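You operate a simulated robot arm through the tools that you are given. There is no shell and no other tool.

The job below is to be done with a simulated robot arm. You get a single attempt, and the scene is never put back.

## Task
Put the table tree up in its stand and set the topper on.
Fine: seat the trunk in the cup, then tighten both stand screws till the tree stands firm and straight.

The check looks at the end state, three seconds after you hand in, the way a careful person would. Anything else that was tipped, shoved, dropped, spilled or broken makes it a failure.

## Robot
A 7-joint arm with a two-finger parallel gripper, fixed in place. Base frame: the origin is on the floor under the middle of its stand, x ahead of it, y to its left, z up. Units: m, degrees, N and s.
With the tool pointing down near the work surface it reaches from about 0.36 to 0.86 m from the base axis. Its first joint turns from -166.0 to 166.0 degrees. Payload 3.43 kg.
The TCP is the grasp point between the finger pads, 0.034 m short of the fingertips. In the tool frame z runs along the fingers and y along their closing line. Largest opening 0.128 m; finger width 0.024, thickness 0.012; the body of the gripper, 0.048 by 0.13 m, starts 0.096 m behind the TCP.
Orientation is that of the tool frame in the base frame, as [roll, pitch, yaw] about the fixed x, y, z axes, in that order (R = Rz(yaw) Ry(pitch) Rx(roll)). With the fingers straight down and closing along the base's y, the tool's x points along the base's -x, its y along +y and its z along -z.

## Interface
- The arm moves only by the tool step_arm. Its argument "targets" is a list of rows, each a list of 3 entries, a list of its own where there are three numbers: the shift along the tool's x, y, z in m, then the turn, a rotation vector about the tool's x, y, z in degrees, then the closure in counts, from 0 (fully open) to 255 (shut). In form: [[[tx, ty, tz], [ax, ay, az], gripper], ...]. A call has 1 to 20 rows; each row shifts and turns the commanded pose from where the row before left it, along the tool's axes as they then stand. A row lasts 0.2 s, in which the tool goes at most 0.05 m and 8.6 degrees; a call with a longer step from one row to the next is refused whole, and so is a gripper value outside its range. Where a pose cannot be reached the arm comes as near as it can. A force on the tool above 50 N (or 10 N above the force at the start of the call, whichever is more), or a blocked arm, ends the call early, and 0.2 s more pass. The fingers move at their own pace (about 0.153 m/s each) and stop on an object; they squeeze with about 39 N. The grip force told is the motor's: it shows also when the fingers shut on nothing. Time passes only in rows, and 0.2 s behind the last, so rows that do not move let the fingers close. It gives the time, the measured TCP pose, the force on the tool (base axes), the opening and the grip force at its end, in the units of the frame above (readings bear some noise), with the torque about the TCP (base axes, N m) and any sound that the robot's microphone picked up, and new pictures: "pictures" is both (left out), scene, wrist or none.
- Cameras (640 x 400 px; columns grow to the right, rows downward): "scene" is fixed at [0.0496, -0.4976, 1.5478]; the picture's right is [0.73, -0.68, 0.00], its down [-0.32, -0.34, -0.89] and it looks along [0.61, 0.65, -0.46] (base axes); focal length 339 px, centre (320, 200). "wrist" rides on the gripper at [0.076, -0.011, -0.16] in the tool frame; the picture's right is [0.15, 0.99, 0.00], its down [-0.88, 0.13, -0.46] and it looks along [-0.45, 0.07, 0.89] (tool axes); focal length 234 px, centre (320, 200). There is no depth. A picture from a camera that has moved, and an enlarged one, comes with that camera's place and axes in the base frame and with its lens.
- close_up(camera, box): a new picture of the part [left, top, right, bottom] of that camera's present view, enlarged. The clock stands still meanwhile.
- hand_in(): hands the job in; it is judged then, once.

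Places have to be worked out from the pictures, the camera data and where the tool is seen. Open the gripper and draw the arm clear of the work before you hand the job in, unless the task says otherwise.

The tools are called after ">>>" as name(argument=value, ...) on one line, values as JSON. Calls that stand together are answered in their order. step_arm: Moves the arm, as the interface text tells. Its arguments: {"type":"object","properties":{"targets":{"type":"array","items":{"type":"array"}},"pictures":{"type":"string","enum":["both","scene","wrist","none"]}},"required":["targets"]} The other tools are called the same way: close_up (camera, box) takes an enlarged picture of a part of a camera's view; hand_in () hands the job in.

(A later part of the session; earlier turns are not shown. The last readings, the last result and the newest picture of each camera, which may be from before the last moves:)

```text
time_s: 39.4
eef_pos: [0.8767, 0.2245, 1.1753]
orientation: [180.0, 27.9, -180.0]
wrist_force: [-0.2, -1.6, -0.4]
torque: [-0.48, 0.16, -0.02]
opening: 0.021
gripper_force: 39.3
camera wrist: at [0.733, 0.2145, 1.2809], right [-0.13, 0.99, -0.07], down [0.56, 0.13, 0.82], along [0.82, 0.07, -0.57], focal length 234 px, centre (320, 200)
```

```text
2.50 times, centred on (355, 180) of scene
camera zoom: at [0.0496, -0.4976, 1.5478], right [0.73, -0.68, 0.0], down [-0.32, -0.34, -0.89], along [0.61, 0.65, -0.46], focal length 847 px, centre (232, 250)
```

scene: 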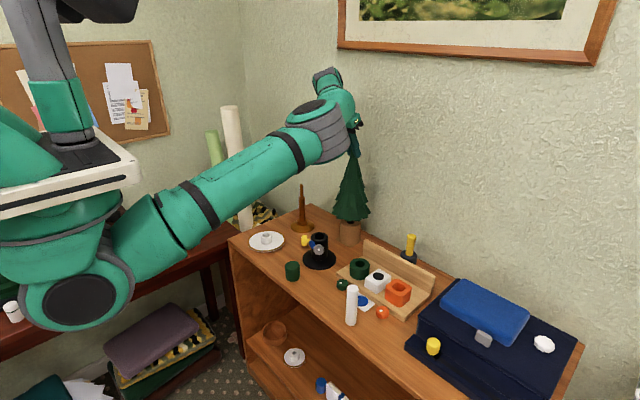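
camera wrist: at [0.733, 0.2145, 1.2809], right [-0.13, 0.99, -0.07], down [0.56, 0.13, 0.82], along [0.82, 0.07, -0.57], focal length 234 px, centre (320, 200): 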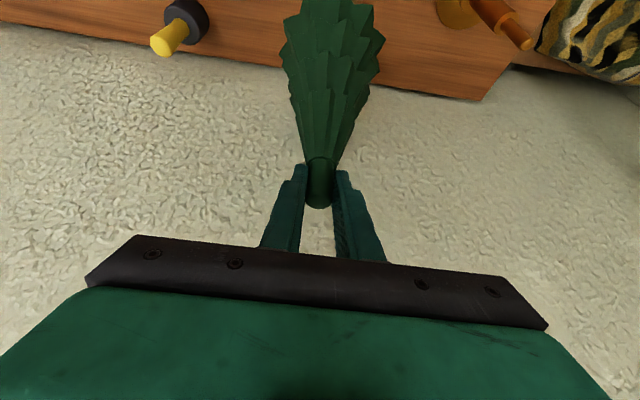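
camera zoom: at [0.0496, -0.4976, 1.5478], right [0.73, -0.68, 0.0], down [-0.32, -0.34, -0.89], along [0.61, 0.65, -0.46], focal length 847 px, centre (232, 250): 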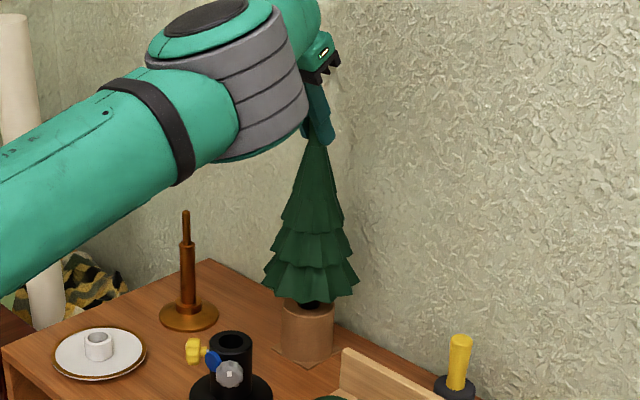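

The gripper holds the peg (opening 0.021 m). I lift straight up 30 mm slowly and watch the force.

>>> step_arm(targets=[[[-0.00352, 0, -0.00662], [0, 0, 0], 255], [[-0.00352, 0, -0.00662], [0, 0, 0], 255], [[-0.00352, 0, -0.00662], [0, 0, 0], 255], [[-0.00352, 0, -0.00662], [0, 0, 0], 255], [[0, 0, 0], [0, 0, 0], 255]], pictures="both")

>>> close_up(camera="scene", box=[310, 100, 400, 260])

```text
time_s: 40.6
eef_pos: [0.8759, 0.2244, 1.2061]
orientation: [179.9, 28.2, 180.0]
wrist_force: [0.9, 0.0, -3.5]
torque: [0.17, 0.01, 0.01]
opening: 0.0208
gripper_force: 39.0
camera wrist: at [0.7328, 0.2141, 1.3104], right [-0.13, 0.99, -0.07], down [0.56, 0.13, 0.82], along [0.82, 0.07, -0.57], focal length 234 px, centre (320, 200)
```

scene: 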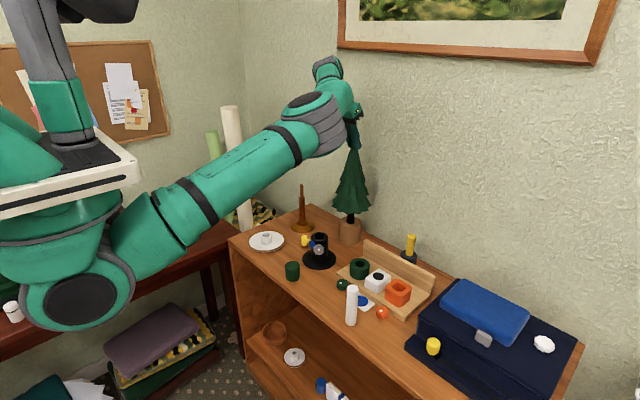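
wrist: 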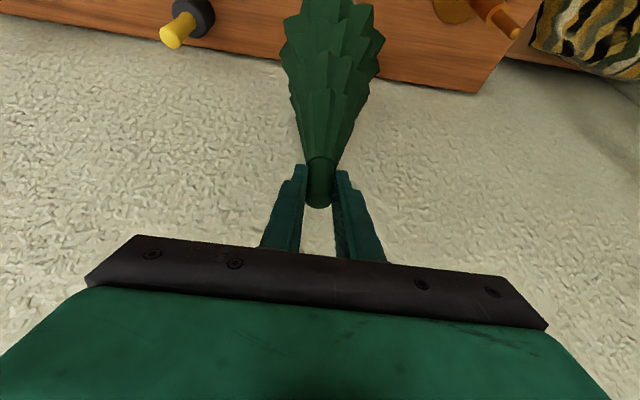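

```text
2.50 times, centred on (355, 180) of scene
camera zoom: at [0.0496, -0.4976, 1.5478], right [0.73, -0.68, 0.0], down [-0.32, -0.34, -0.89], along [0.61, 0.65, -0.46], focal length 847 px, centre (232, 250)
```

zoom: 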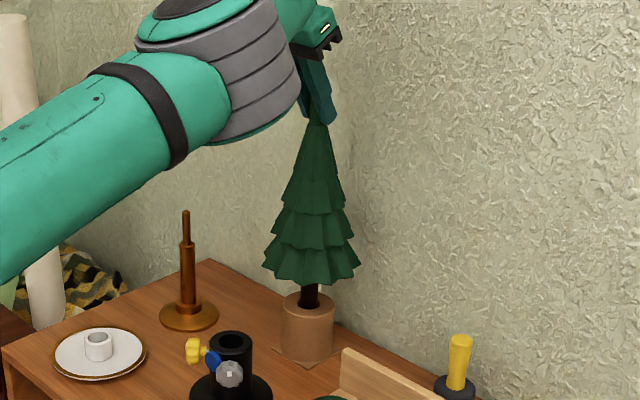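

The tree is rising cleanly (about 0.35 kg) and stays vertical, with its dark trunk showing. I keep lifting another 80 mm.

>>> step_arm(targets=[[[-0.0047, 0, -0.00883], [0, 0, 0], 255], [[-0.0047, 0, -0.00883], [0, 0, 0], 255], [[-0.0047, 0, -0.00883], [0, 0, 0], 255], [[-0.0047, 0, -0.00883], [0, 0, 0], 255], [[-0.0047, 0, -0.00883], [0, 0, 0], 255], [[-0.0047, 0, -0.00883], [0, 0, 0], 255], [[-0.0047, 0, -0.00883], [0, 0, 0], 255], [[-0.0047, 0, -0.00883], [0, 0, 0], 255], [[0, 0, 0], [0, 0, 0], 255]], pictures="both")

>>> close_up(camera="scene", box=[300, 120, 400, 280])

```text
time_s: 42.6
eef_pos: [0.8758, 0.2254, 1.2855]
orientation: [-179.9, 28.0, 179.9]
wrist_force: [0.0, -0.2, -3.6]
torque: [0.13, 0.0, 0.02]
opening: 0.0213
gripper_force: 38.8
camera wrist: at [0.7331, 0.2141, 1.3906], right [-0.13, 0.99, -0.07], down [0.56, 0.13, 0.82], along [0.82, 0.07, -0.57], focal length 234 px, centre (320, 200)
```

scene: 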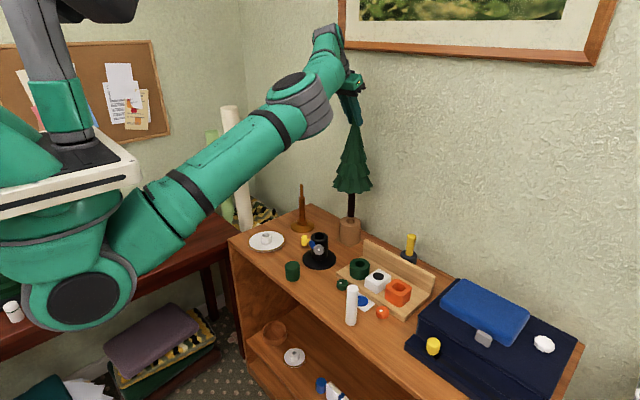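
wrist: 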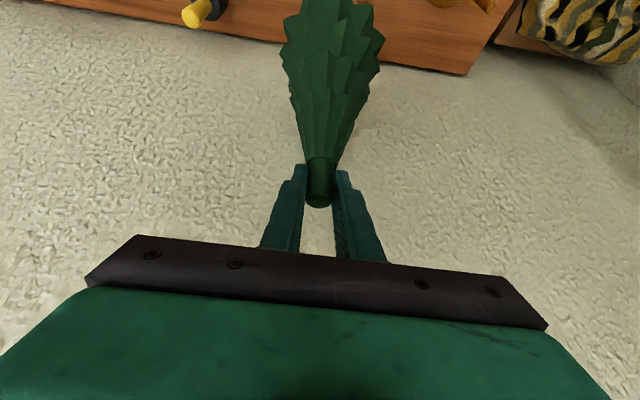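

```text
2.50 times, centred on (350, 200) of scene
camera zoom: at [0.0496, -0.4976, 1.5478], right [0.73, -0.68, 0.0], down [-0.32, -0.34, -0.89], along [0.61, 0.65, -0.46], focal length 847 px, centre (245, 200)
```

zoom: 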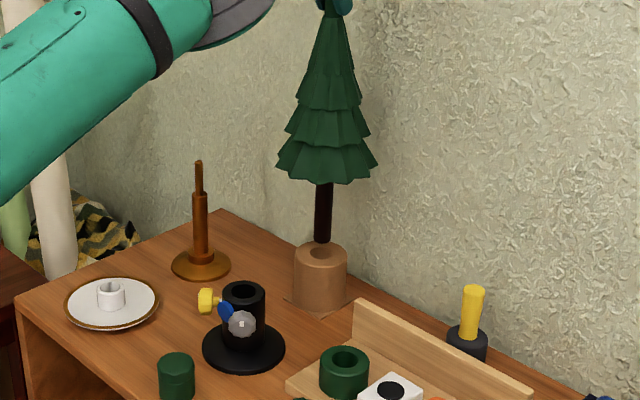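

The trunk is out of the holder, with its bottom roughly at z≈0.90 versus the cup rim at 0.894. I zoom in to measure more precisely before carrying it over.

>>> close_up(camera="scene", box=[335, 180, 370, 250])

>>> close_up(camera="scene", box=[295, 225, 345, 275])

```text
5.71 times, centred on (352, 215) of scene
camera zoom: at [0.0496, -0.4976, 1.5478], right [0.73, -0.68, 0.0], down [-0.32, -0.34, -0.89], along [0.61, 0.65, -0.46], focal length 1935 px, centre (134, 114)
```

zoom: 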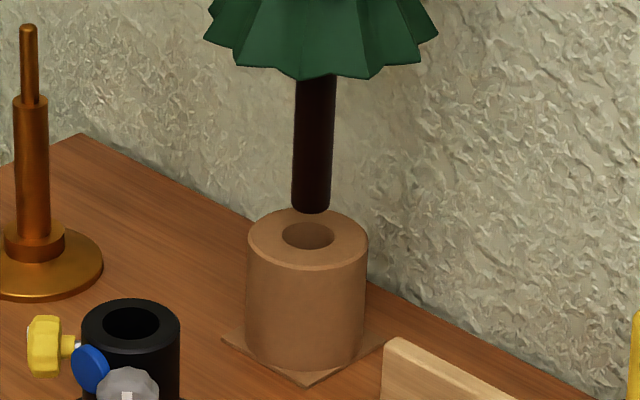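

```text
8.00 times, centred on (320, 250) of scene
camera zoom: at [0.0496, -0.4976, 1.5478], right [0.73, -0.68, 0.0], down [-0.32, -0.34, -0.89], along [0.61, 0.65, -0.46], focal length 2709 px, centre (320, -200)
```

zoom: 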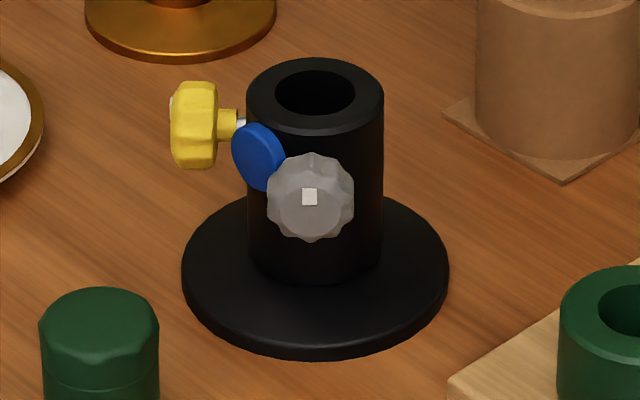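

The trunk bottom sits about 11 mm above the rim height, and the tree hangs vertically. I carry it halfway toward the stand, rising slightly, and check that the arm holds height and tilt.

>>> step_arm(targets=[[[0.01203, -0.00083, -0.00753], [0, 0, 0], 255], [[0.01203, -0.00083, -0.00753], [0, 0, 0], 255], [[0.01203, -0.00083, -0.00753], [0, 0, 0], 255], [[0.01203, -0.00083, -0.00753], [0, 0, 0], 255], [[0.01203, -0.00083, -0.00753], [0, 0, 0], 255], [[0.01203, -0.00083, -0.00753], [0, 0, 0], 255], [[0, 0, 0], [0, 0, 0], 255]], pictures="scene")

>>> close_up(camera="scene", box=[280, 120, 400, 290])

```text
time_s: 44.2
eef_pos: [0.7909, 0.2204, 1.2917]
orientation: [-180.0, 28.0, -179.9]
wrist_force: [0.5, 0.2, -2.8]
torque: [0.14, 0.02, 0.02]
opening: 0.0213
gripper_force: 39.2
```

scene: 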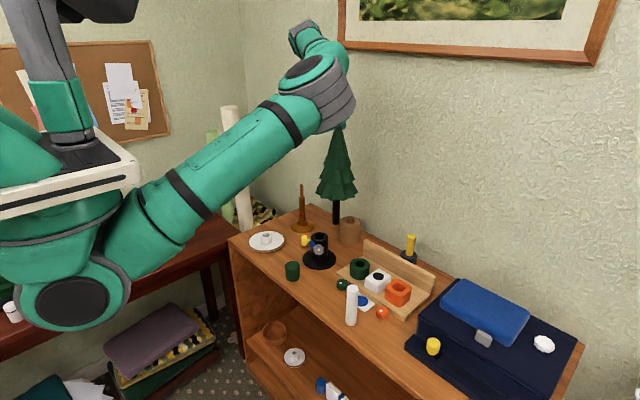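

```text
2.35 times, centred on (340, 205) of scene
camera zoom: at [0.0496, -0.4976, 1.5478], right [0.73, -0.68, 0.0], down [-0.32, -0.34, -0.89], along [0.61, 0.65, -0.46], focal length 797 px, centre (273, 188)
```

zoom: 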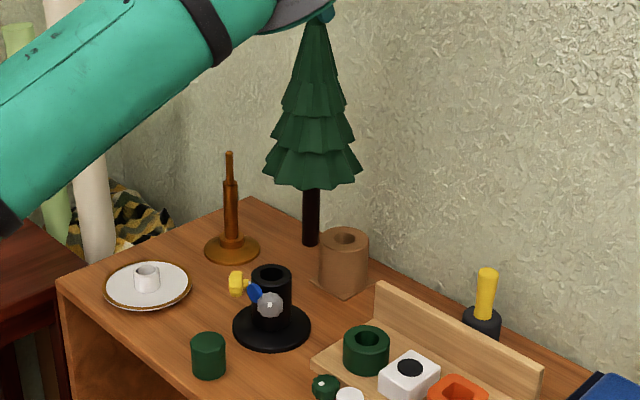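

The arm tracks well here (z 1.292, tilt 28°). I advance another 34 mm, stopping just before the trunk overlaps the rim.

>>> step_arm(targets=[[[0.0094, -0.0007, -0.0065], [0, 0, 0], 255], [[0.0094, -0.0007, -0.0065], [0, 0, 0], 255], [[0.0094, -0.0007, -0.0065], [0, 0, 0], 255], [[0, 0, 0], [0, 0, 0], 255]], pictures="scene")

>>> close_up(camera="scene", box=[285, 190, 365, 280])

```text
time_s: 45.2
eef_pos: [0.7556, 0.2192, 1.2955]
orientation: [179.9, 28.0, -180.0]
wrist_force: [0.2, 0.3, -3.1]
torque: [0.17, 0.03, 0.01]
opening: 0.0211
gripper_force: 38.5
```

scene: 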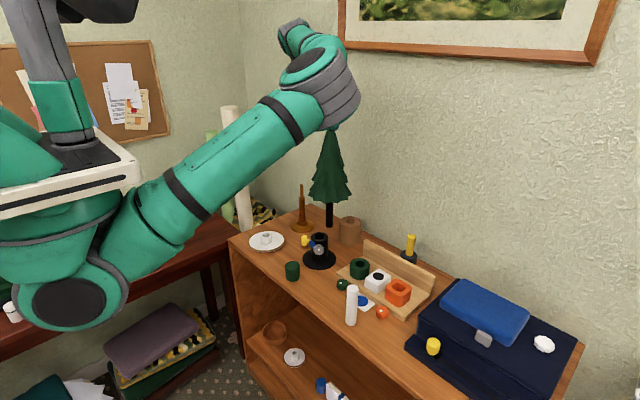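

```text
4.44 times, centred on (325, 235) of scene
camera zoom: at [0.0496, -0.4976, 1.5478], right [0.73, -0.68, 0.0], down [-0.32, -0.34, -0.89], along [0.61, 0.65, -0.46], focal length 1505 px, centre (298, 44)
```

zoom: 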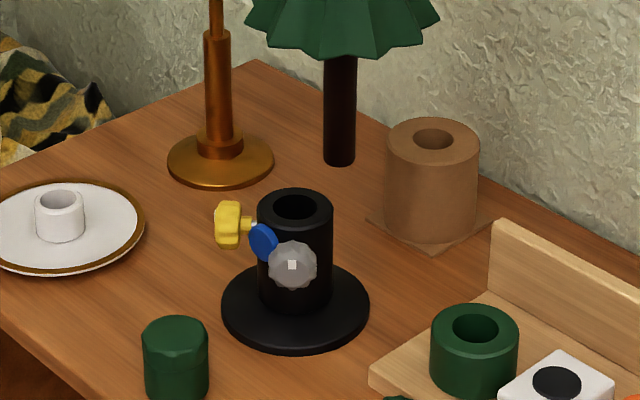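

Height is holding with about 20 mm of clearance. I move the last 52 mm so the trunk is over the cup and re-check.

>>> step_arm(targets=[[[0.0091, -0.0006, -0.00484], [0, 0, 0], 255], [[0.0091, -0.0006, -0.00484], [0, 0, 0], 255], [[0.0091, -0.0006, -0.00484], [0, 0, 0], 255], [[0.0091, -0.0006, -0.00484], [0, 0, 0], 255], [[0.0091, -0.0006, -0.00484], [0, 0, 0], 255], [[0, 0, 0], [0, 0, 0], 255]], pictures="both")

>>> close_up(camera="scene", box=[285, 190, 355, 280])

>>> close_up(camera="wrist", box=[230, 0, 410, 220])

```text
time_s: 46.6
eef_pos: [0.7063, 0.2146, 1.2875]
orientation: [179.6, 27.2, 179.8]
wrist_force: [-0.4, -0.6, -2.5]
torque: [-0.2, 0.03, 0.03]
opening: 0.021
gripper_force: 39.5
camera wrist: at [0.5652, 0.203, 1.3944], right [-0.13, 0.99, -0.06], down [0.57, 0.12, 0.81], along [0.81, 0.07, -0.59], focal length 234 px, centre (320, 200)
```

scene: 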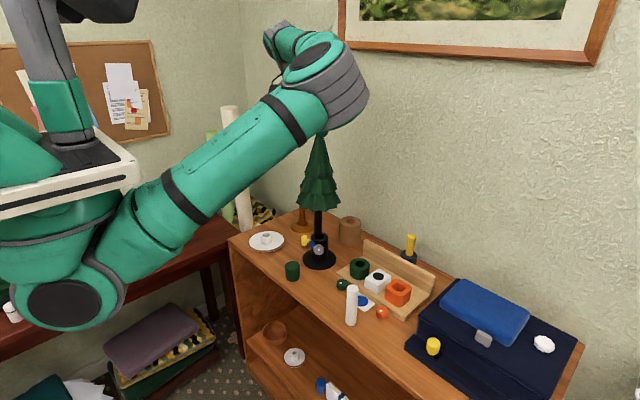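
wrist: 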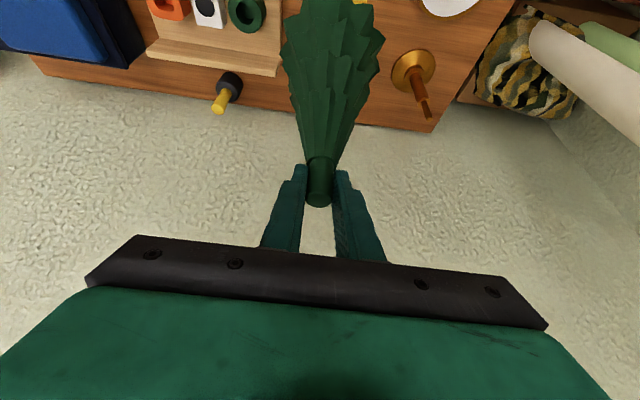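

```text
4.44 times, centred on (320, 235) of scene
camera zoom: at [0.0496, -0.4976, 1.5478], right [0.73, -0.68, 0.0], down [-0.32, -0.34, -0.89], along [0.61, 0.65, -0.46], focal length 1505 px, centre (320, 44)
```

zoom: 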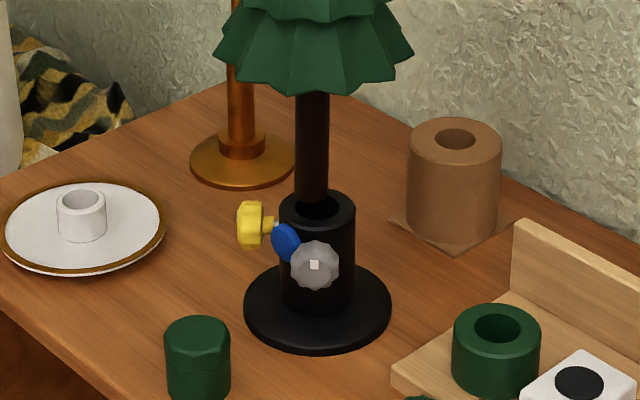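

```text
1.82 times, centred on (320, 110) of wrist
camera zoom: at [0.5652, 0.203, 1.3944], right [-0.13, 0.99, -0.06], down [0.57, 0.12, 0.81], along [0.81, 0.07, -0.59], focal length 426 px, centre (320, 364)
```

zoom: 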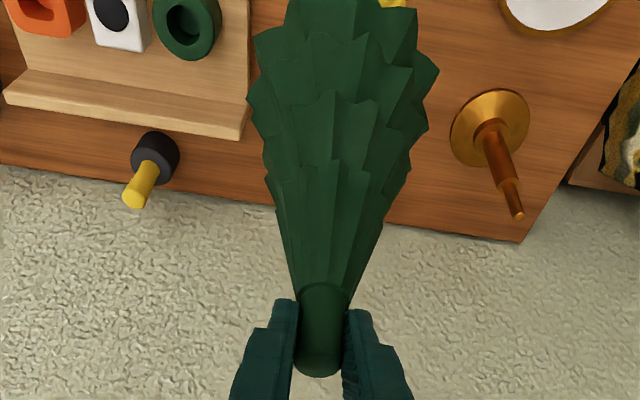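

The arm is right at its limit here, so the tree has tipped by just under a degree. Lowering 10 mm should restore the exact pose while the trunk is still above the rim.

>>> step_arm(targets=[[[0.00235, 0, 0.0044], [0, 0, 0], 255], [[0.00235, 0, 0.0044], [0, 0, 0], 255], [[0, 0, 0], [0, 0, 0], 255]], pictures="scene")

>>> close_up(camera="scene", box=[300, 210, 340, 260])

```text
time_s: 47.4
eef_pos: [0.7055, 0.2146, 1.2826]
orientation: [179.6, 27.7, 179.8]
wrist_force: [0.3, -0.8, -3.0]
torque: [-0.12, 0.05, -0.01]
opening: 0.021
gripper_force: 39.3
```

scene: 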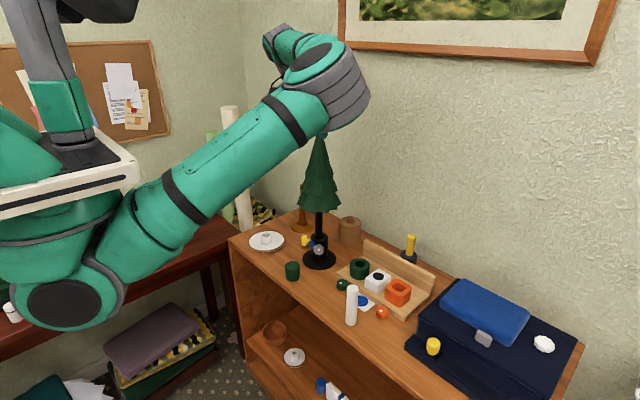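

```text
8.00 times, centred on (320, 235) of scene
camera zoom: at [0.0496, -0.4976, 1.5478], right [0.73, -0.68, 0.0], down [-0.32, -0.34, -0.89], along [0.61, 0.65, -0.46], focal length 2709 px, centre (320, -80)
```

zoom: 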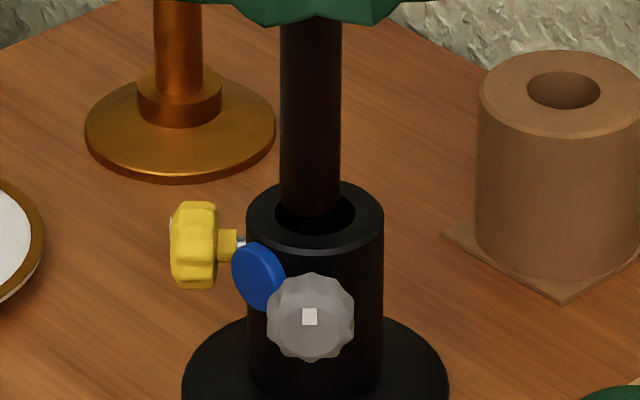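

The pose is nearly exact now (27.7°). I lower another 7 mm so the trunk end is close to rim level, where image alignment is unambiguous.

>>> step_arm(targets=[[[0.00165, 0, 0.0031], [0, 0, 0], 255], [[0.00165, 0, 0.0031], [0, 0, 0], 255], [[0, 0, 0], [0, 0, 0], 255]], pictures="none")

>>> close_up(camera="scene", box=[300, 210, 340, 260])

>>> close_up(camera="scene", box=[310, 220, 330, 240])

```text
time_s: 48.2
eef_pos: [0.7054, 0.2149, 1.2773]
orientation: [-179.9, 27.8, -179.9]
wrist_force: [0.6, -0.1, -3.3]
torque: [-0.14, 0.04, 0.0]
opening: 0.0209
gripper_force: 39.4
```

```text
8.00 times, centred on (320, 235) of scene
camera zoom: at [0.0496, -0.4976, 1.5478], right [0.73, -0.68, 0.0], down [-0.32, -0.34, -0.89], along [0.61, 0.65, -0.46], focal length 2709 px, centre (320, -80)
```

zoom: 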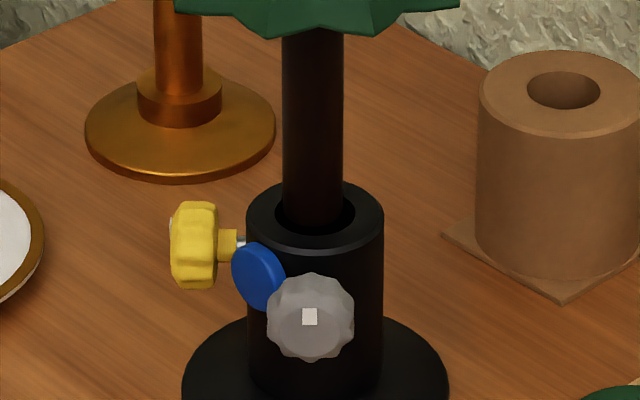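

```text
16.00 times, centred on (320, 230) of scene
camera zoom: at [0.0496, -0.4976, 1.5478], right [0.73, -0.68, 0.0], down [-0.32, -0.34, -0.89], along [0.61, 0.65, -0.46], focal length 5419 px, centre (320, -280)
```

zoom: 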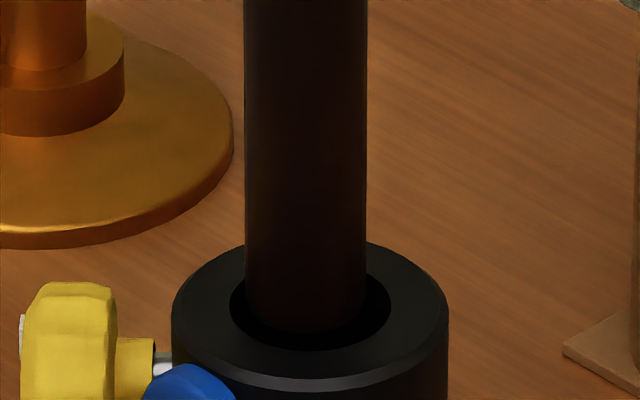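

The trunk is laterally within about 1 mm of the hole centre. I nudge 1.4 mm in +x and lower 4 mm, watching the force for any rim contact.

>>> step_arm(targets=[[[0.0003, 0, 0.0021], [0, 0, 0], 255], [[0.0003, 0, 0.0021], [0, 0, 0], 255], [[0, 0, 0], [0, 0, 0], 255]], pictures="none")

>>> close_up(camera="scene", box=[310, 220, 330, 240])

```text
time_s: 49.0
eef_pos: [0.7067, 0.2157, 1.2745]
orientation: [-179.9, 27.9, -179.9]
wrist_force: [0.5, 0.1, -3.9]
torque: [0.19, 0.07, 0.0]
opening: 0.0209
gripper_force: 39.0
```

```text
16.00 times, centred on (320, 230) of scene
camera zoom: at [0.0496, -0.4976, 1.5478], right [0.73, -0.68, 0.0], down [-0.32, -0.34, -0.89], along [0.61, 0.65, -0.46], focal length 5419 px, centre (320, -280)
```

zoom: 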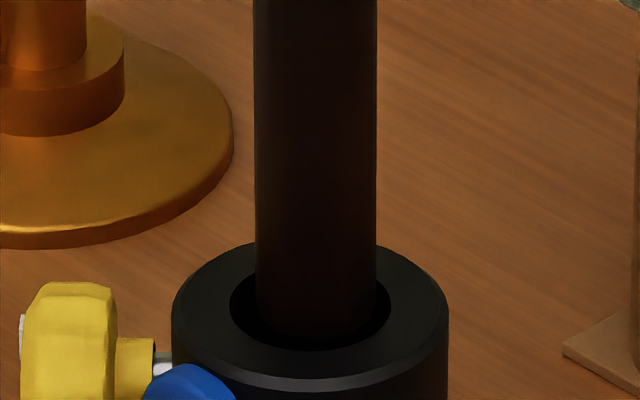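

The trunk now looks centred within 1 mm. I lower another 8 mm to enter the cup, watching the force.

>>> step_arm(targets=[[[0.00188, 0, 0.00353], [0, 0, 0], 255], [[0.00188, 0, 0.00353], [0, 0, 0], 255], [[0, 0, 0], [0, 0, 0], 255]], pictures="none")

>>> close_up(camera="scene", box=[310, 220, 330, 240])

```text
time_s: 49.8
eef_pos: [0.706, 0.216, 1.2661]
orientation: [-180.0, 27.9, -179.9]
wrist_force: [0.4, -0.3, -3.1]
torque: [-0.17, 0.02, -0.01]
opening: 0.021
gripper_force: 39.3
```

```text
16.00 times, centred on (320, 230) of scene
camera zoom: at [0.0496, -0.4976, 1.5478], right [0.73, -0.68, 0.0], down [-0.32, -0.34, -0.89], along [0.61, 0.65, -0.46], focal length 5419 px, centre (320, -280)
```

zoom: 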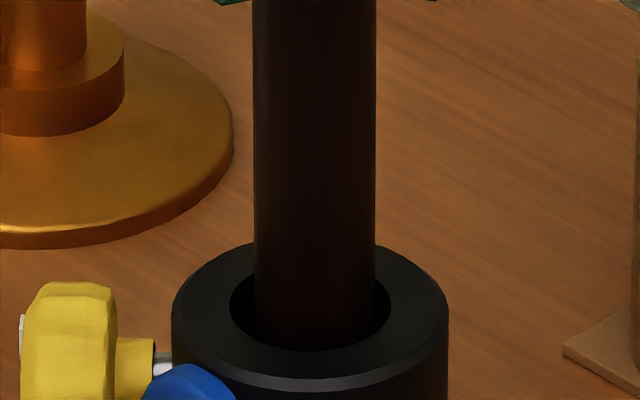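

The trunk end has entered the bore without contact. I keep lowering 30 mm in small steps, with force monitoring.

>>> step_arm(targets=[[[0.00235, 0, 0.0044], [0, 0, 0], 255], [[0.00235, 0, 0.0044], [0, 0, 0], 255], [[0.00235, 0, 0.0044], [0, 0, 0], 255], [[0.00235, 0, 0.0044], [0, 0, 0], 255], [[0.00235, 0, 0.0044], [0, 0, 0], 255], [[0.00235, 0, 0.0044], [0, 0, 0], 255], [[0, 0, 0], [0, 0, 0], 255]], pictures="none")

>>> close_up(camera="scene", box=[300, 210, 340, 260])

```text
time_s: 51.4
eef_pos: [0.7075, 0.2152, 1.2363]
orientation: [-180.0, 28.1, 180.0]
wrist_force: [-0.4, 0.9, -2.2]
torque: [0.13, 0.05, 0.03]
opening: 0.0212
gripper_force: 39.2
```

```text
8.00 times, centred on (320, 235) of scene
camera zoom: at [0.0496, -0.4976, 1.5478], right [0.73, -0.68, 0.0], down [-0.32, -0.34, -0.89], along [0.61, 0.65, -0.46], focal length 2709 px, centre (320, -80)
```

zoom: 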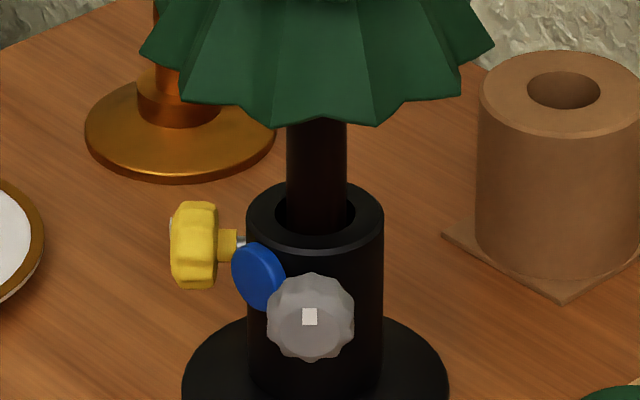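

It is sliding in freely. I lower another 30 mm.

>>> step_arm(targets=[[[0.00235, 0, 0.0044], [0, 0, 0], 255], [[0.00235, 0, 0.0044], [0, 0, 0], 255], [[0.00235, 0, 0.0044], [0, 0, 0], 255], [[0.00235, 0, 0.0044], [0, 0, 0], 255], [[0.00235, 0, 0.0044], [0, 0, 0], 255], [[0.00235, 0, 0.0044], [0, 0, 0], 255], [[0, 0, 0], [0, 0, 0], 255]], pictures="none")

>>> close_up(camera="scene", box=[295, 200, 345, 270])

```text
time_s: 53.0
eef_pos: [0.7068, 0.216, 1.2057]
orientation: [-179.9, 28.0, -180.0]
wrist_force: [0.4, -0.4, -2.7]
torque: [0.09, 0.0, -0.01]
opening: 0.0209
gripper_force: 38.8
```

```text
5.71 times, centred on (320, 235) of scene
camera zoom: at [0.0496, -0.4976, 1.5478], right [0.73, -0.68, 0.0], down [-0.32, -0.34, -0.89], along [0.61, 0.65, -0.46], focal length 1935 px, centre (320, 0)
```

zoom: 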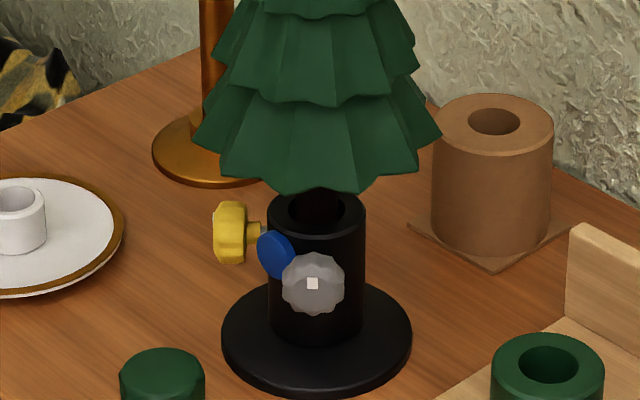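

Still free. I lower in 2.5 mm steps to find the cup floor.

>>> step_arm(targets=[[[0.00117, 0, 0.0022], [0, 0, 0], 255], [[0.00117, 0, 0.0022], [0, 0, 0], 255], [[0.00117, 0, 0.0022], [0, 0, 0], 255], [[0.00117, 0, 0.0022], [0, 0, 0], 255], [[0, 0, 0], [0, 0, 0], 255]], pictures="none")

>>> step_arm(targets=[[[0.00117, 0, 0.0022], [0, 0, 0], 255], [[0.00117, 0, 0.0022], [0, 0, 0], 255], [[0, 0, 0], [0, 0, 0], 255]], pictures="none")

```text
time_s: 54.2
eef_pos: [0.7055, 0.2148, 1.1956]
orientation: [-180.0, 28.0, 180.0]
wrist_force: [-0.2, -0.2, -3.9]
torque: [0.17, 0.06, 0.05]
opening: 0.0209
gripper_force: 38.9
```

```text
time_s: 55.0
eef_pos: [0.7065, 0.2151, 1.1943]
orientation: [179.8, 28.5, -179.9]
wrist_force: [1.0, -2.7, 40.6]
torque: [-0.81, -0.6, 0.0]
opening: 0.0212
gripper_force: 38.9
```

The floor of the cup was reached at z≈1.195 (40 N upward). I back off 4 mm to take the load off and look.

>>> step_arm(targets=[[[-0.00188, 0, -0.00353], [0, 0, 0], 255], [[0, 0, 0], [0, 0, 0], 255]], pictures="both")

>>> close_up(camera="scene", box=[280, 120, 370, 280])

>>> close_up(camera="scene", box=[300, 220, 340, 270])

```text
time_s: 55.6
eef_pos: [0.705, 0.215, 1.1948]
orientation: [179.9, 27.9, -179.9]
wrist_force: [0.6, -0.5, 16.1]
torque: [-0.43, -0.62, 0.0]
opening: 0.021
gripper_force: 39.2
camera wrist: at [0.563, 0.2045, 1.2993], right [-0.13, 0.99, -0.07], down [0.57, 0.13, 0.81], along [0.81, 0.07, -0.58], focal length 234 px, centre (320, 200)
```

scene: 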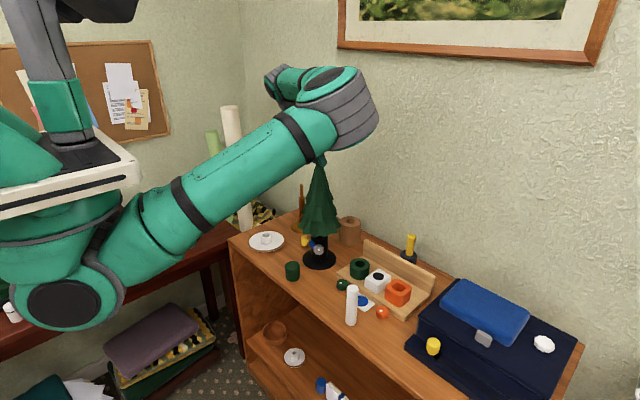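
wrist: 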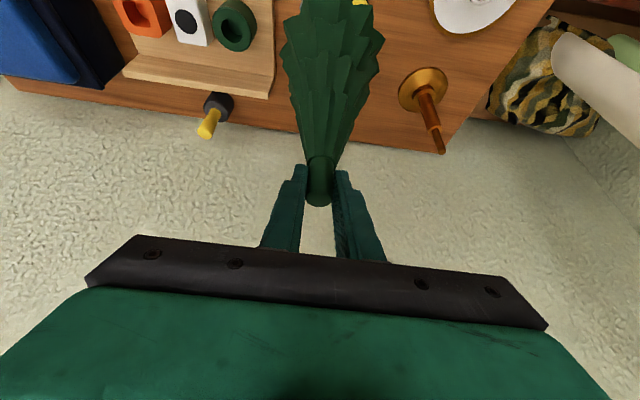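

```text
2.50 times, centred on (325, 200) of scene
camera zoom: at [0.0496, -0.4976, 1.5478], right [0.73, -0.68, 0.0], down [-0.32, -0.34, -0.89], along [0.61, 0.65, -0.46], focal length 847 px, centre (308, 200)
```

zoom: 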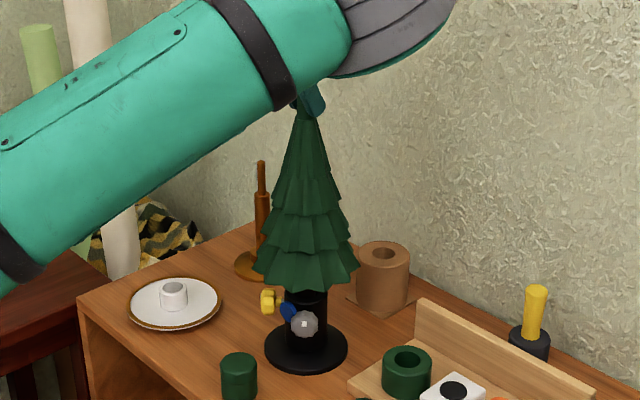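

```text
8.00 times, centred on (320, 245) of scene
camera zoom: at [0.0496, -0.4976, 1.5478], right [0.73, -0.68, 0.0], down [-0.32, -0.34, -0.89], along [0.61, 0.65, -0.46], focal length 2709 px, centre (320, -160)
```

zoom: 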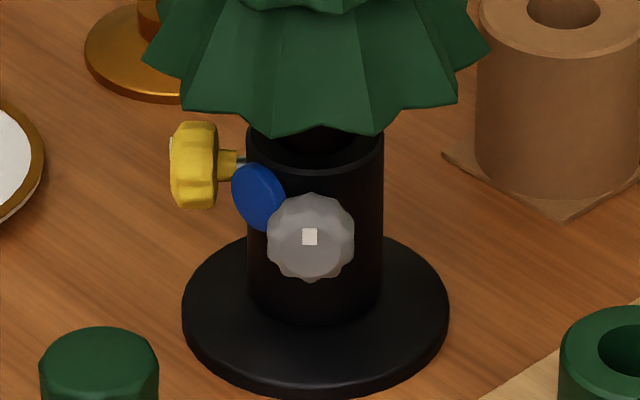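

The trunk is seated on the cup floor with some residual push. I relieve the load, then release the tip gently and back off along the tool axis.

>>> step_arm(targets=[[[-0.0007, 0, -0.0013], [0, 0, 0], 255], [[0, 0, 0], [0, 0, 0], 255]], pictures="none")

>>> step_arm(targets=[[[0, 0, 0], [0, 0, 0], 150], [[0, 0, 0], [0, 0, 0], 100], [[0, 0, 0], [0, 0, 0], 100]], pictures="both")

>>> close_up(camera="scene", box=[280, 130, 370, 280])

```text
time_s: 56.2
eef_pos: [0.7045, 0.2152, 1.1955]
orientation: [-179.8, 27.8, 179.9]
wrist_force: [-0.1, 0.4, -2.7]
torque: [0.11, 0.02, 0.01]
opening: 0.0207
gripper_force: 39.0
```

```text
time_s: 57.0
eef_pos: [0.7059, 0.2156, 1.1961]
orientation: [-180.0, 27.9, 180.0]
wrist_force: [0.7, -0.8, 1.1]
torque: [-0.02, -0.02, 0.0]
opening: 0.0779
gripper_force: 0.0
camera wrist: at [0.5636, 0.2047, 1.3014], right [-0.13, 0.99, -0.07], down [0.56, 0.13, 0.82], along [0.82, 0.07, -0.57], focal length 234 px, centre (320, 200)
```

scene: 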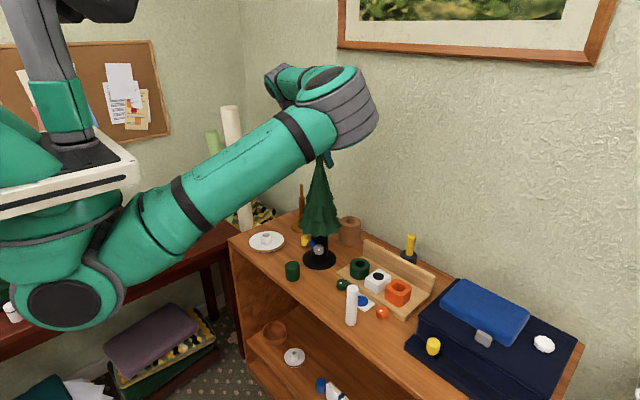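
wrist: 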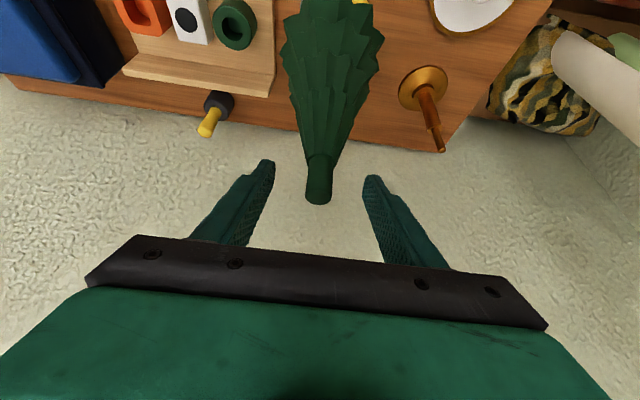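

```text
2.67 times, centred on (325, 205) of scene
camera zoom: at [0.0496, -0.4976, 1.5478], right [0.73, -0.68, 0.0], down [-0.32, -0.34, -0.89], along [0.61, 0.65, -0.46], focal length 903 px, centre (307, 187)
```

zoom: 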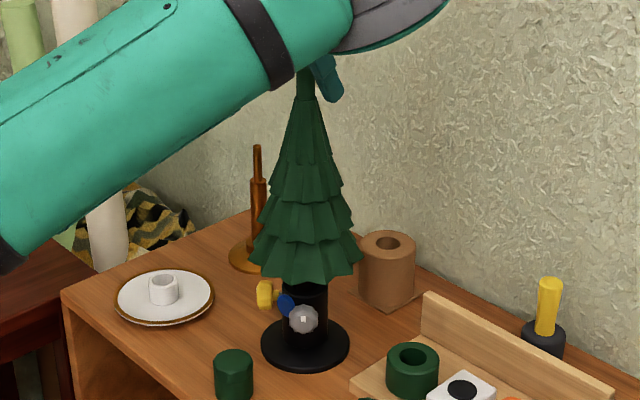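

The tree stands on its own. I retreat backward along the tool axis and take pictures to judge its straightness and the screws.

>>> step_arm(targets=[[[0, 0, -0.03], [0, 0, 0], 60], [[0, 0, -0.03], [0, 0, 0], 60], [[0.02, 0, -0.03], [0, 0, 0], 60], [[0.04, 0, -0.02], [0, 0, 0], 60], [[0.04, 0, -0.02], [0, 0, 0], 60], [[0, 0, 0], [0, 0, 0], 60]], pictures="both")

>>> close_up(camera="scene", box=[280, 130, 370, 280])

>>> close_up(camera="wrist", box=[250, 0, 390, 200])

```text
time_s: 58.4
eef_pos: [0.5567, 0.2153, 1.251]
orientation: [178.9, 25.9, 179.6]
wrist_force: [1.0, -0.2, 0.1]
torque: [-0.02, 0.0, 0.01]
opening: 0.0981
gripper_force: 0.1
camera wrist: at [0.4176, 0.203, 1.3601], right [-0.13, 0.99, -0.05], down [0.59, 0.12, 0.8], along [0.8, 0.08, -0.6], focal length 234 px, centre (320, 200)
```

scene: 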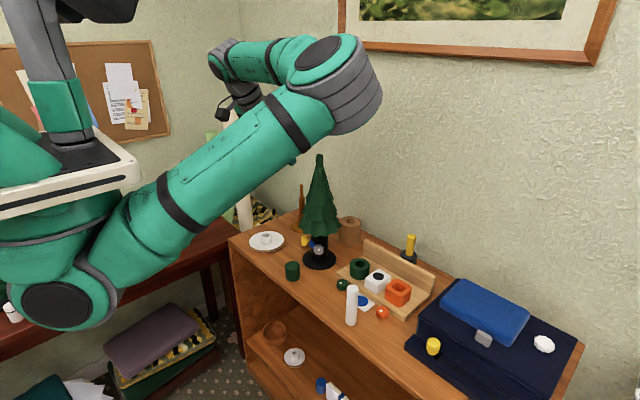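
wrist: 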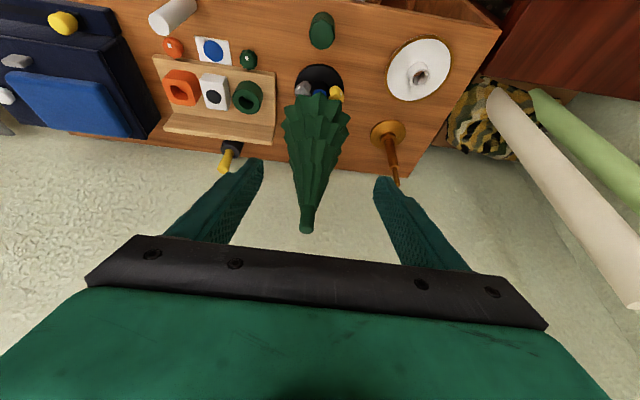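

```text
2.67 times, centred on (325, 205) of scene
camera zoom: at [0.0496, -0.4976, 1.5478], right [0.73, -0.68, 0.0], down [-0.32, -0.34, -0.89], along [0.61, 0.65, -0.46], focal length 903 px, centre (307, 187)
```

zoom: 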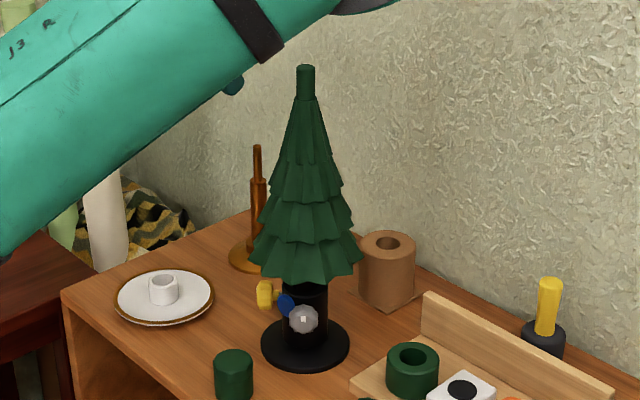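

```text
2.00 times, centred on (320, 100) of wrist
camera zoom: at [0.4176, 0.203, 1.3601], right [-0.13, 0.99, -0.05], down [0.59, 0.12, 0.8], along [0.8, 0.08, -0.6], focal length 468 px, centre (320, 400)
```

zoom: 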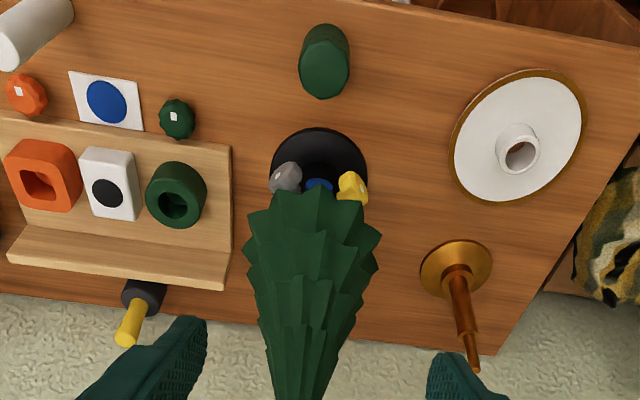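

The tree now stands in the stand by itself. From two views the screws sit at ±45° about the robot-facing side: grey at about (0.676, 0.179, 0.881) and yellow at about (0.674, 0.251, 0.881), with a fixed blue disc between them. I move to free space in front and yaw the tool 45° for the grey screw.

>>> step_arm(targets=[[[0.0172, -0.0243, 0.0232], [0, 0, 0], 60], [[0.0172, -0.0243, 0.0232], [0, 0, 0], 60], [[0.0172, -0.0243, 0.0232], [0, 0, 0], 60], [[0.0172, -0.0243, 0.0232], [0, 0, 0], 60], [[0.0172, -0.0243, 0.0232], [0, 0, 0], 60], [[0.0172, -0.0243, 0.0232], [0, 0, 0], 60], [[0.0172, -0.0243, 0.0232], [0, 0, 0], 60], [[0, 0, 0], [-3.521, 0, -6.622], 60], [[0, 0, 0], [-3.521, 0, -6.622], 60], [[0, 0, 0], [-3.521, 0, -6.622], 60], [[0, 0, 0], [-3.521, 0, -6.622], 60], [[0, 0, 0], [-3.521, 0, -6.622], 60], [[0, 0, 0], [-3.521, 0, -6.622], 60], [[0, 0, 0], [0, 0, 0], 60]], pictures="both")

```text
time_s: 61.4
eef_pos: [0.5263, 0.0448, 1.0636]
orientation: [-180.0, 28.0, -135.0]
wrist_force: [0.3, -0.4, 0.2]
torque: [0.01, -0.01, -0.02]
opening: 0.098
gripper_force: 0.1
camera wrist: at [0.4337, -0.063, 1.169], right [-0.79, 0.61, -0.07], down [0.31, 0.49, 0.82], along [0.53, 0.62, -0.57], focal length 234 px, centre (320, 200)
```

scene: 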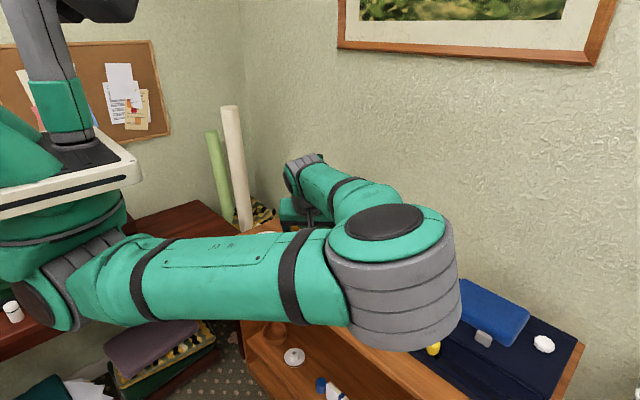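
wrist: 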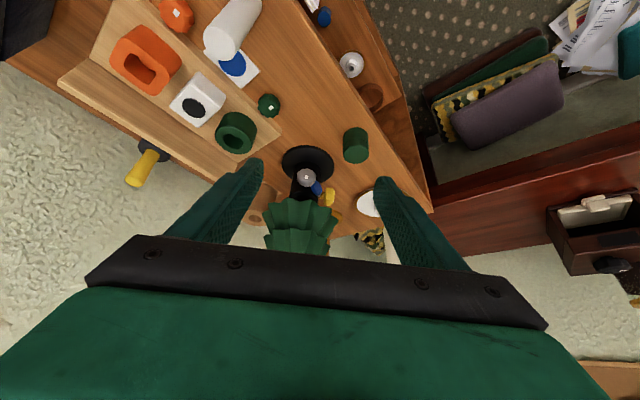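

Orientation is as intended and the view shows the grey knob facing the tool. I now pitch the tool down to nearly horizontal, still in free space.

>>> step_arm(targets=[[[0, 0, 0], [0, -7.7, 0], 60], [[0, 0, 0], [0, -7.7, 0], 60], [[0, 0, 0], [0, -7.7, 0], 60], [[0, 0, 0], [0, -7.7, 0], 60], [[0, 0, 0], [0, -7.7, 0], 60], [[0, 0, 0], [0, -7.7, 0], 60], [[0, 0, 0], [0, -7.8, 0], 60], [[0, 0, 0], [0, 0, 0], 60]], pictures="both")

```text
time_s: 63.2
eef_pos: [0.5251, 0.0441, 1.0642]
orientation: [-179.9, 82.1, -134.9]
wrist_force: [-0.4, -0.3, 0.5]
torque: [0.03, -0.02, 0.03]
opening: 0.0978
gripper_force: 0.1
camera wrist: at [0.4143, -0.0819, 1.0109], right [-0.71, 0.69, -0.15], down [-0.33, -0.14, 0.93], along [0.62, 0.71, 0.32], focal length 234 px, centre (320, 200)
```

scene: 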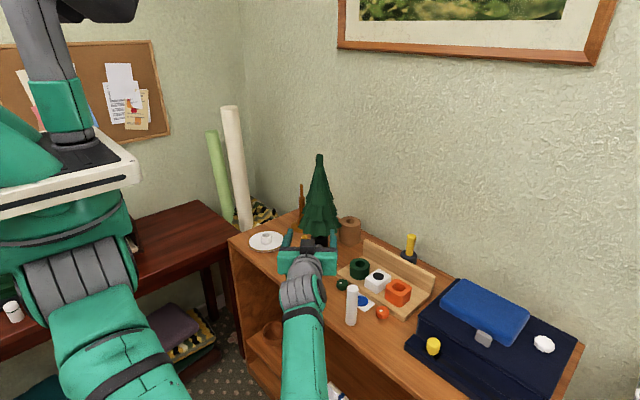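
wrist: 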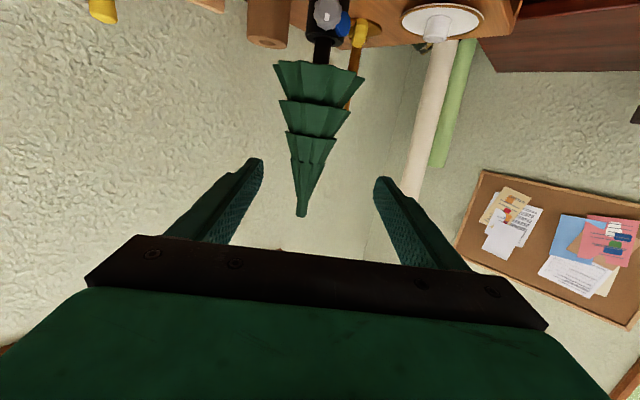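

The arm reaches the horizontal pose well. I now roll the tool +60° about its axis so the fingers will close above and below the grey knob, clear of the blue disc.

>>> step_arm(targets=[[[0, 0, 0], [0, 0, 7.5], 60], [[0, 0, 0], [0, 0, 7.5], 60], [[0, 0, 0], [0, 0, 7.5], 60], [[0, 0, 0], [0, 0, 7.5], 60], [[0, 0, 0], [0, 0, 7.5], 60], [[0, 0, 0], [0, 0, 7.5], 60], [[0, 0, 0], [0, 0, 7.5], 60], [[0, 0, 0], [0, 0, 7.5], 60], [[0, 0, 0], [0, 0, 0], 60]], pictures="both")

```text
time_s: 65.2
eef_pos: [0.5269, 0.0453, 1.0651]
orientation: [99.1, 29.5, 139.5]
wrist_force: [-0.2, -0.8, -0.4]
torque: [-0.04, 0.0, 0.01]
opening: 0.0979
gripper_force: 0.1
camera wrist: at [0.3669, -0.0283, 1.0393], right [-0.36, 0.52, 0.78], down [0.23, -0.76, 0.61], along [0.9, 0.4, 0.16], focal length 234 px, centre (320, 200)
```

scene: 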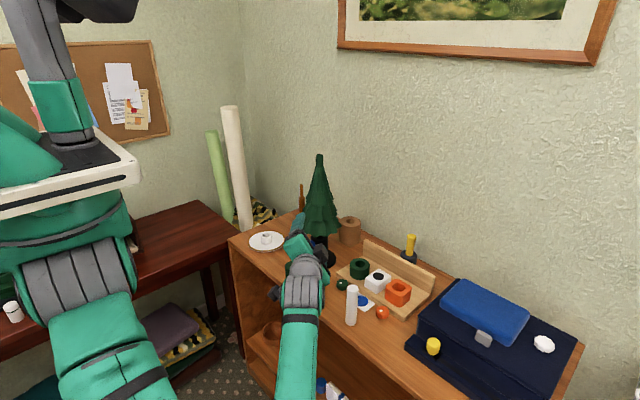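
wrist: 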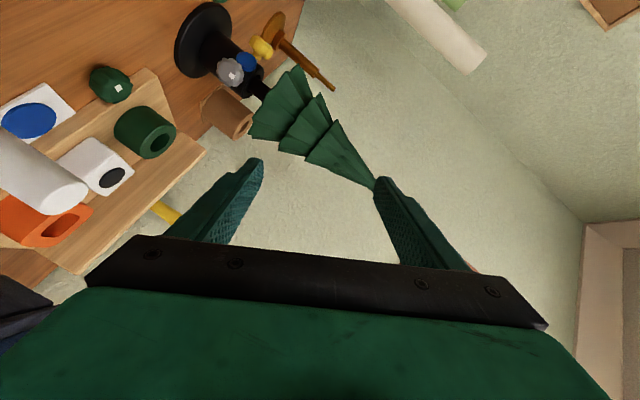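

Tool axis now points along (0.70, 0.70, −0.14) with the fingers closing nearly vertically. I move to a pre-grasp point 50 mm short of the grey knob.

>>> step_arm(targets=[[[0.0095, -0.0199, 0.0215], [0, 0, 0], 60], [[0.0095, -0.0199, 0.0215], [0, 0, 0], 60], [[0.0095, -0.0199, 0.0215], [0, 0, 0], 60], [[0.0095, -0.0199, 0.0215], [0, 0, 0], 60], [[0.0095, -0.0199, 0.0215], [0, 0, 0], 60], [[0.0095, -0.0199, 0.0215], [0, 0, 0], 60], [[0.0095, -0.0199, 0.0215], [0, 0, 0], 60], [[0, 0, 0], [0, 0, 0], 60]], pictures="both")

>>> close_up(camera="wrist", box=[180, 0, 440, 220])

>>> close_up(camera="scene", box=[250, 200, 370, 330])

```text
time_s: 67.0
eef_pos: [0.6262, 0.1274, 0.8919]
orientation: [99.2, 29.7, 139.6]
wrist_force: [1.0, 0.6, -0.3]
torque: [-0.01, 0.02, 0.05]
opening: 0.098
gripper_force: 0.1
camera wrist: at [0.4661, 0.0538, 0.8656], right [-0.36, 0.52, 0.78], down [0.23, -0.76, 0.61], along [0.9, 0.4, 0.16], focal length 234 px, centre (320, 200)
```

scene: 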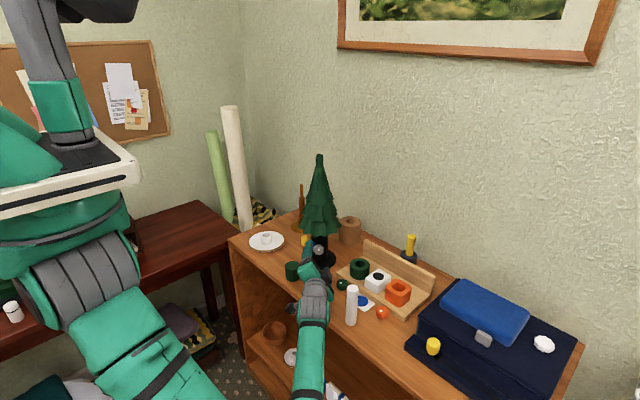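
wrist: 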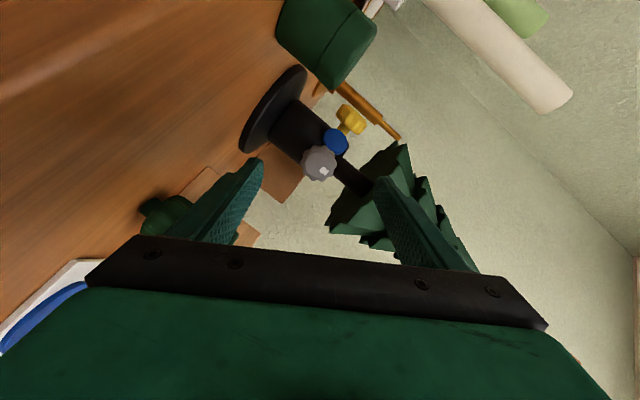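

```text
1.82 times, centred on (310, 110) of wrist
camera zoom: at [0.4661, 0.0538, 0.8656], right [-0.36, 0.52, 0.78], down [0.23, -0.76, 0.61], along [0.9, 0.4, 0.16], focal length 426 px, centre (338, 364)
```

zoom: 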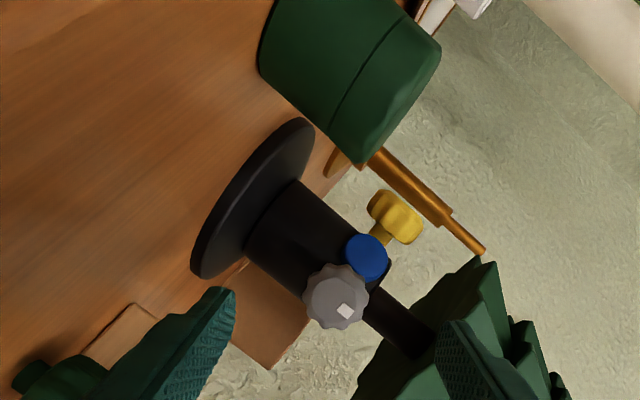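

```text
3.08 times, centred on (310, 265) of scene
camera zoom: at [0.0496, -0.4976, 1.5478], right [0.73, -0.68, 0.0], down [-0.32, -0.34, -0.89], along [0.61, 0.65, -0.46], focal length 1042 px, centre (351, 0)
```

zoom: 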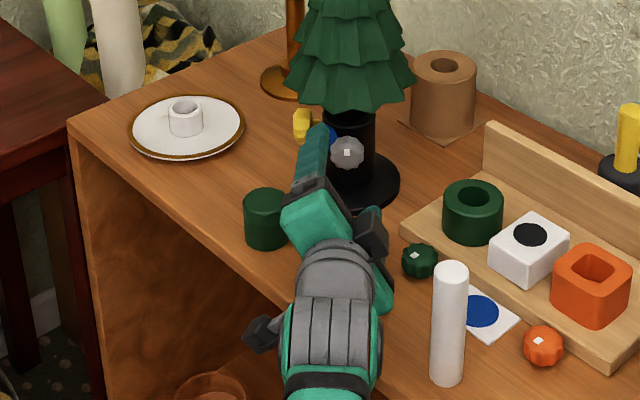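

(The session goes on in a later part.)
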